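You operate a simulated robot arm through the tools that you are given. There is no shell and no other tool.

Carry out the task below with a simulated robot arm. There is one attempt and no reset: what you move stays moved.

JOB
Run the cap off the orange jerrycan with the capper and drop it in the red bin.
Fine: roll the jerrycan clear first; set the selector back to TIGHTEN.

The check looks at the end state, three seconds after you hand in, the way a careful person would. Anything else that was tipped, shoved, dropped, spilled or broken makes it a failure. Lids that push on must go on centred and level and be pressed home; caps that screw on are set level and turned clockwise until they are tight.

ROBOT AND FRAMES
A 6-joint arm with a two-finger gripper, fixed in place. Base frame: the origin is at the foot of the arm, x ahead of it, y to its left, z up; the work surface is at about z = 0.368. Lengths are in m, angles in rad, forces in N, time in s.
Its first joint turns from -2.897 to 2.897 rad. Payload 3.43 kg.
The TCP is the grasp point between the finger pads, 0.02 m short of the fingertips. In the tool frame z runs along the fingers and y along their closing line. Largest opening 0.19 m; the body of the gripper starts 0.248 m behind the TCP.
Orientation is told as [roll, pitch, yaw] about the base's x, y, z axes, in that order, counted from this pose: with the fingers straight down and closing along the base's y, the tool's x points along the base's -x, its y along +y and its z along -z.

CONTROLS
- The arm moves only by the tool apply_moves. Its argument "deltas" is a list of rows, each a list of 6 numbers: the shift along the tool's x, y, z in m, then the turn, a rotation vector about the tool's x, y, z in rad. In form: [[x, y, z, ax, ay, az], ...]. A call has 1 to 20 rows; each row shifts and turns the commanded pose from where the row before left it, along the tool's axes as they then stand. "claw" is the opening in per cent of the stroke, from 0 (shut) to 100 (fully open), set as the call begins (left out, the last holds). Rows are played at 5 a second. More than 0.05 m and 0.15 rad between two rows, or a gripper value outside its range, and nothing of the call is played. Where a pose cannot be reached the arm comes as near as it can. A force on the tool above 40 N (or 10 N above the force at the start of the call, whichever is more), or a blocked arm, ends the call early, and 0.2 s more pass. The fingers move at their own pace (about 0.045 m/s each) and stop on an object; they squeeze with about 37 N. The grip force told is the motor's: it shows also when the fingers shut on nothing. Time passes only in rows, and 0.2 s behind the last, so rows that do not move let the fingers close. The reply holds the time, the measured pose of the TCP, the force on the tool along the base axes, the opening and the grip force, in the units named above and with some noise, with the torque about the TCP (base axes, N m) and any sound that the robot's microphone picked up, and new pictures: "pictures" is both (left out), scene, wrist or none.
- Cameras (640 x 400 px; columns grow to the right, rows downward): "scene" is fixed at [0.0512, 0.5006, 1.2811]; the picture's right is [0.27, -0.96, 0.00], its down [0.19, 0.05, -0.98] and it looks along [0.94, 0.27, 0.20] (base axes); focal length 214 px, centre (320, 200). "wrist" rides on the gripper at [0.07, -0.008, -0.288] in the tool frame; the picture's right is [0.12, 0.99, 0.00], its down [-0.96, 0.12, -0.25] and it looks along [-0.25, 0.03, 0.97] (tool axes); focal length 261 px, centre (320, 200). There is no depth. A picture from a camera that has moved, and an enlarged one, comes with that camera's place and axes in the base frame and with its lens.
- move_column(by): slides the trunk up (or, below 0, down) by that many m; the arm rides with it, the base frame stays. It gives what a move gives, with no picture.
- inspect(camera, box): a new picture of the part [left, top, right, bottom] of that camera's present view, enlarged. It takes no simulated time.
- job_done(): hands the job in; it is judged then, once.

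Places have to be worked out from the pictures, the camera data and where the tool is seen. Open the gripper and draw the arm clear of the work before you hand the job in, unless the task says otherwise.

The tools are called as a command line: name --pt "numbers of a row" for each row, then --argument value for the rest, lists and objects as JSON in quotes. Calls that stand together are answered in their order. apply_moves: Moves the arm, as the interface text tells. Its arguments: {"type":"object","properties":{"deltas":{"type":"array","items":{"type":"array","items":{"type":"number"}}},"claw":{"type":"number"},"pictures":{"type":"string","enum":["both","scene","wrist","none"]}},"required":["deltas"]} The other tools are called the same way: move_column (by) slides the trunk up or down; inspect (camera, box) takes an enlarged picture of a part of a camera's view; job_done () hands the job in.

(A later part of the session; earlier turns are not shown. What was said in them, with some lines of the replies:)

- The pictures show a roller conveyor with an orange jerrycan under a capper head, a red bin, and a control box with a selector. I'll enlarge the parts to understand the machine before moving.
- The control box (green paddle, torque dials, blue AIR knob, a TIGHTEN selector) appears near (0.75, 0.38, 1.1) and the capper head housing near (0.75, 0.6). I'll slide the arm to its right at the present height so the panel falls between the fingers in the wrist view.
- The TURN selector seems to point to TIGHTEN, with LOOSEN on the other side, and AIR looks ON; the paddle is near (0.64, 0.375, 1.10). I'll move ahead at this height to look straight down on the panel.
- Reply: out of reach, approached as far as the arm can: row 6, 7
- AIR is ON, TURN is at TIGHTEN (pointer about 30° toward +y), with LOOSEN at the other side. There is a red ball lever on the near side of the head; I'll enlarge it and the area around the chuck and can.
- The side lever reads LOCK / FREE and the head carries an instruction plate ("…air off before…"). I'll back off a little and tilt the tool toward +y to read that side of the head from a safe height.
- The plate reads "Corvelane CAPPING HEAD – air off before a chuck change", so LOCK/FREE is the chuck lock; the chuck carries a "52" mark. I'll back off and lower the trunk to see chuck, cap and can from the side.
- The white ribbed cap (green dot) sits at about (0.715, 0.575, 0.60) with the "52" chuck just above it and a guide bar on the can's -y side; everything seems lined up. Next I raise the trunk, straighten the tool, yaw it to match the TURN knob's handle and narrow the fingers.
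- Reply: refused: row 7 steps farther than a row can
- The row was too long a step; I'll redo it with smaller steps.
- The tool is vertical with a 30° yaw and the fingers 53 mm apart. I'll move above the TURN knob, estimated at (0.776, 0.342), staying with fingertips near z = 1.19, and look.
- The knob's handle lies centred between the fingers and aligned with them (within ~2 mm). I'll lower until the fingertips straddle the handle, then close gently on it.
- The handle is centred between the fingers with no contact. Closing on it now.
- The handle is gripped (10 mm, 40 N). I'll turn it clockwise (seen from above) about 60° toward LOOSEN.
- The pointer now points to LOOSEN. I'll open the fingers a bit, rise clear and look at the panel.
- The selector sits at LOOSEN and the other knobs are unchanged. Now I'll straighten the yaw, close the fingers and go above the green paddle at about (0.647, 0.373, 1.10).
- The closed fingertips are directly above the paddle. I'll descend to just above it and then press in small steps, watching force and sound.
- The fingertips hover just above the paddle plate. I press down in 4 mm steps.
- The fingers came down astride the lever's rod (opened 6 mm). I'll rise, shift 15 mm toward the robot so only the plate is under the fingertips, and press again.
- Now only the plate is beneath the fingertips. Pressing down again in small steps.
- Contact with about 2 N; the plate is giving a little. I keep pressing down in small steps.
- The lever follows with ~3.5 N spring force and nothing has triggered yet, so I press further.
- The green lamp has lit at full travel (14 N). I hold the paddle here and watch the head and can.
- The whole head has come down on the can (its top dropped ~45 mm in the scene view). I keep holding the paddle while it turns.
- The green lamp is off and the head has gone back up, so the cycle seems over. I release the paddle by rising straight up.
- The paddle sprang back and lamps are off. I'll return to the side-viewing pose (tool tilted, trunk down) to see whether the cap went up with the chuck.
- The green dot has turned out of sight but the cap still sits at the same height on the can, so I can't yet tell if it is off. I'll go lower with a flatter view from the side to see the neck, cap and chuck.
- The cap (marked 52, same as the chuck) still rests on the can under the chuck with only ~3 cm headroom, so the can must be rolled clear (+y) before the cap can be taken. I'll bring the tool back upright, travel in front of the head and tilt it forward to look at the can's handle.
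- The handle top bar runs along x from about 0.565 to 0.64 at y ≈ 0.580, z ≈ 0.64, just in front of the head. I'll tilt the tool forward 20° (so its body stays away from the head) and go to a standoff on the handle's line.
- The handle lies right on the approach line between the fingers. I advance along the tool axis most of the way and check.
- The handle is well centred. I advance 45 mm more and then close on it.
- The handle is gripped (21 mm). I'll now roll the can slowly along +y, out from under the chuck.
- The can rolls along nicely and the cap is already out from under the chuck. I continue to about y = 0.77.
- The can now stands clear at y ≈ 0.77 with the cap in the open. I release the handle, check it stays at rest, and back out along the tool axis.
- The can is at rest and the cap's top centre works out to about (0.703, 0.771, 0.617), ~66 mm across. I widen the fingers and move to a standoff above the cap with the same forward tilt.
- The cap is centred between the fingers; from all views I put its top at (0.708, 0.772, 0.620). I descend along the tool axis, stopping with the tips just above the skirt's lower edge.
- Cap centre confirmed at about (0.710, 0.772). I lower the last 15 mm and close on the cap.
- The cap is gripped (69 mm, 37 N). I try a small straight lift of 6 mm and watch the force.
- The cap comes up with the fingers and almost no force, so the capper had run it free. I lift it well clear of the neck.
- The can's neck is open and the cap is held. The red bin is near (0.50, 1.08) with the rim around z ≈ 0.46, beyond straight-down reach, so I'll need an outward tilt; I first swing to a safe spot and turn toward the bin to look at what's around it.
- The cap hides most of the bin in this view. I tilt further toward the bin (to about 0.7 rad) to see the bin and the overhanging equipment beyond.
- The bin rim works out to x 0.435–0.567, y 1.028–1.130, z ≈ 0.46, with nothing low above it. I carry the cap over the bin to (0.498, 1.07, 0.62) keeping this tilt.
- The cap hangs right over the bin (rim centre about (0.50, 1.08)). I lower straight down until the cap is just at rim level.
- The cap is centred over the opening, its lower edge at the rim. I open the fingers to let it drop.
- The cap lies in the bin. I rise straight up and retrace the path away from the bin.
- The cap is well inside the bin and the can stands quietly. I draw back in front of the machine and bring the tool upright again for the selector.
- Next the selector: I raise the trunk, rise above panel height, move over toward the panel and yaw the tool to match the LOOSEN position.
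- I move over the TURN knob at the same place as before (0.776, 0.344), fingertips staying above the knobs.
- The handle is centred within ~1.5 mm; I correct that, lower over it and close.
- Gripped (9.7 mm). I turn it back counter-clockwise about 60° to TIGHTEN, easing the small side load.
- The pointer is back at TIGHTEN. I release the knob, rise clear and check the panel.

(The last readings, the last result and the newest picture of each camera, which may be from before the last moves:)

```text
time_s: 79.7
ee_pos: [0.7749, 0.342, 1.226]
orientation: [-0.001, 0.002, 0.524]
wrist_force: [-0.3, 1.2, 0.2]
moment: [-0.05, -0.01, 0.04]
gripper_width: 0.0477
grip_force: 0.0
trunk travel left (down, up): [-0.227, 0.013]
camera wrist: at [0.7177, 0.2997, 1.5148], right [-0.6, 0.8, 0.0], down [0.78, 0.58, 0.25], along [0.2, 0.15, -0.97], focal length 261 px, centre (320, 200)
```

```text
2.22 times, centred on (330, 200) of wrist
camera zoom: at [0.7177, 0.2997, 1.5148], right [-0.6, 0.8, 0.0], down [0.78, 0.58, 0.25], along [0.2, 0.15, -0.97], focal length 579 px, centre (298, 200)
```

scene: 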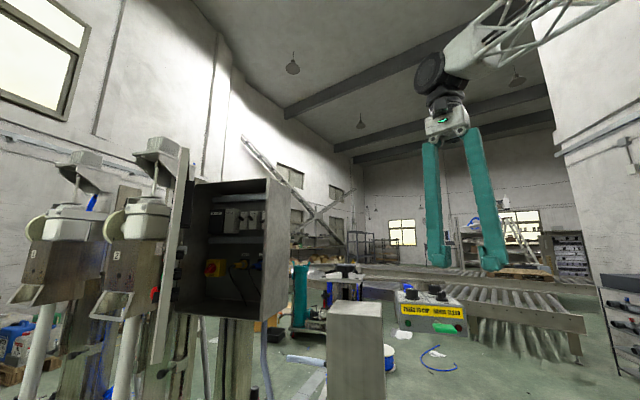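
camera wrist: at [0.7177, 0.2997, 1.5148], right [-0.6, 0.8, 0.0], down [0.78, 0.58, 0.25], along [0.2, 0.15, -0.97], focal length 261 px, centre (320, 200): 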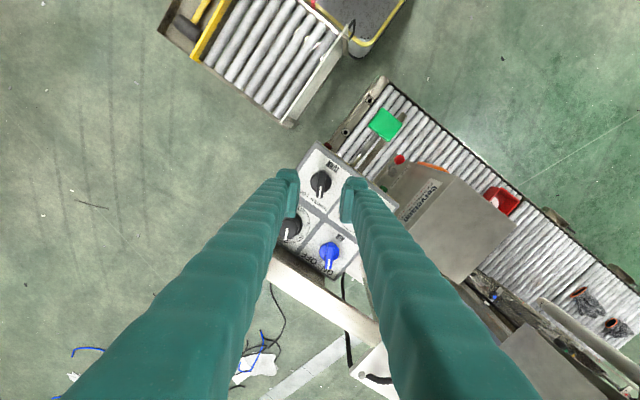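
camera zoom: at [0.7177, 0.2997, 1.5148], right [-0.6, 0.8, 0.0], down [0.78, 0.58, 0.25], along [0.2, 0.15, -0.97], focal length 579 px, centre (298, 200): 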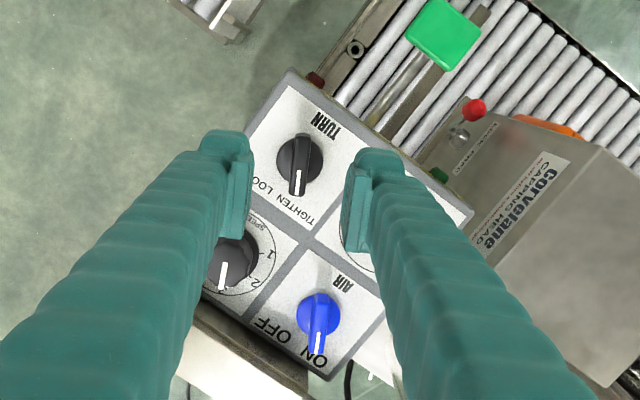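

The selector shows TIGHTEN, AIR is still ON and the dials are unchanged. I draw the arm back clear, straighten and open the gripper, and take a final overview.

apply_moves --pt "0.0326 0.026 -0.0125 0 0 0" --pt "0.0326 0.026 -0.0125 0 0 0" --pt "0.0326 0.026 -0.0125 0 0 0" --pt "0.0326 0.026 -0.0125 0 0 0" --pt "0.0326 0.026 -0.0125 0 0 0" --pt "0.0326 0.026 -0.0125 0 0 0" --pt "0.0326 0.026 -0.0125 0 0 0" --pt "0.0326 0.026 -0.0125 0 0 0" --pt "0 0 0 0 0 0.131" --pt "0 0 0 0 0 0.131" --pt "0 0 0 0 0 0.131" --pt "0 0 0 0 0 0.131" --claw 100

inspect --camera "wrist" --box '[260, 130, 500, 370]'

inspect --camera "scene" --box '[320, 270, 480, 370]'

```text
time_s: 82.3
ee_pos: [0.4447, 0.3918, 1.3269]
orientation: [-0.002, -0.001, -0.004]
wrist_force: [0.1, -0.3, -0.6]
moment: [0.02, 0.02, 0.0]
gripper_width: 0.1899
grip_force: 0.0
trunk travel left (down, up): [-0.227, 0.013]
camera wrist: at [0.3727, 0.384, 1.6151], right [-0.12, 0.99, 0.0], down [0.96, 0.11, 0.25], along [0.25, 0.03, -0.97], focal length 261 px, centre (320, 200)
```

scene: 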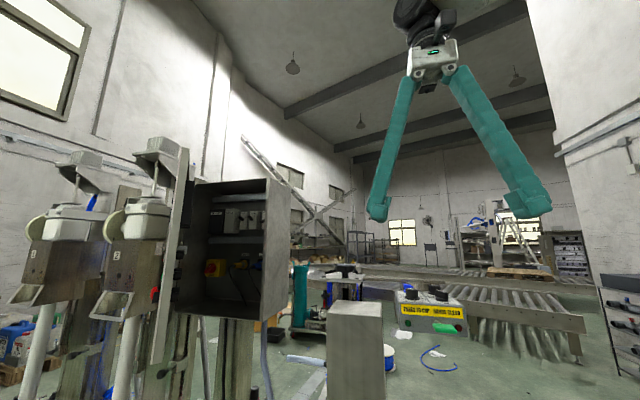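
wrist: 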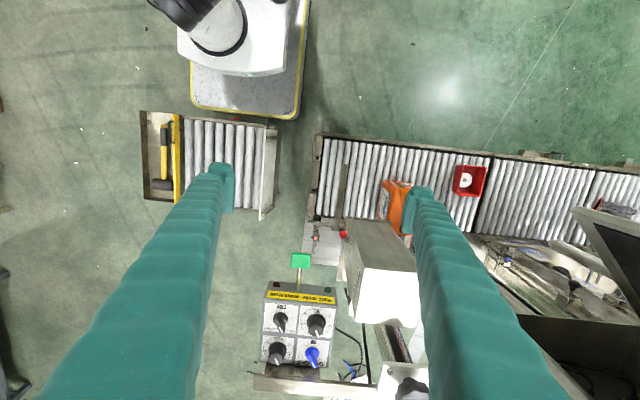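

```text
1.67 times, centred on (380, 250) of wrist
camera zoom: at [0.3727, 0.384, 1.6151], right [-0.12, 0.99, 0.0], down [0.96, 0.11, 0.25], along [0.25, 0.03, -0.97], focal length 434 px, centre (220, 117)
```

zoom: 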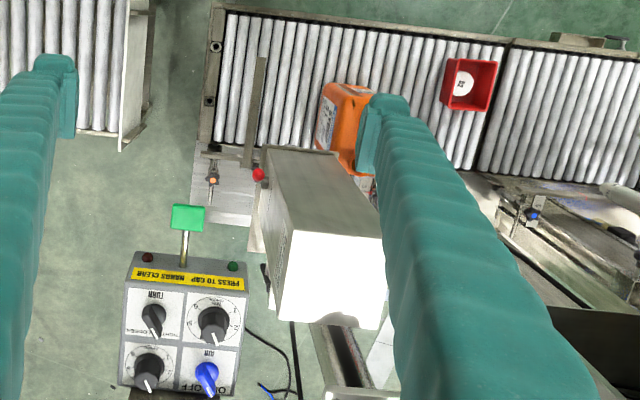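

```text
4.00 times, centred on (400, 320) of scene
camera zoom: at [0.0512, 0.5006, 1.2811], right [0.27, -0.96, 0.0], down [0.19, 0.05, -0.98], along [0.94, 0.27, 0.2], focal length 858 px, centre (0, -280)
```

zoom: 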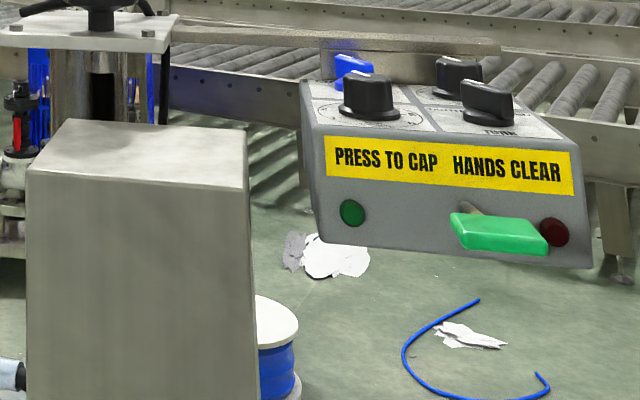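

inspect --camera "wrist" --box '[370, 150, 500, 250]'

```text
4.00 times, centred on (435, 200) of wrist
camera zoom: at [0.3727, 0.384, 1.6151], right [-0.12, 0.99, 0.0], down [0.96, 0.11, 0.25], along [0.25, 0.03, -0.97], focal length 1043 px, centre (-140, 200)
```

zoom: 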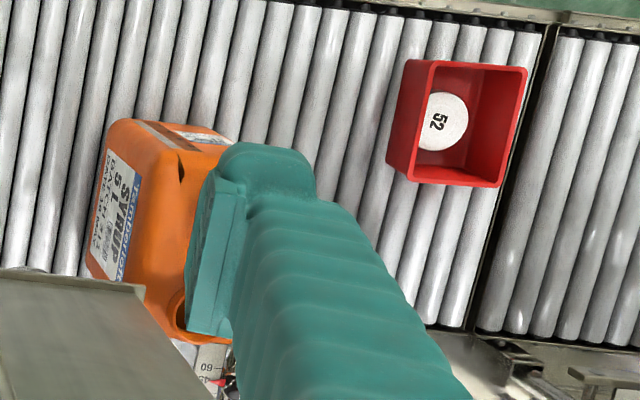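

The cap lies flat in the red bin and the open can stands upright, clear of the capper. The selector is at TIGHTEN, the paddle is released, and the arm is clear with its gripper open, so I hand in the job.

job_done

```text
The job is handed in.
```

The cap is off the orange jerrycan and in the red bin, and I've handed the job in. No result from the check has come back yet.

- **Cap:** One capper cycle on LOOSEN freed it. It stayed sitting on the neck, so I lifted it off with the gripper and dropped it in the bin, where it lies flat.
- **Jerrycan:** I rolled it about 19 cm to the left along the conveyor, clear of the capper, before taking the cap. It is upright and open, and I saw no spill.
- **Selector:** TURN is back at TIGHTEN. The last pictures show AIR still on and the torque and speed dials unchanged.
- **Arm:** It is drawn back from the work with the gripper open.

On my first try at the paddle, the fingers came down on either side of its rod and opened about 6 mm. I backed off and pressed the plate instead, and the paddle sprang back normally afterwards.
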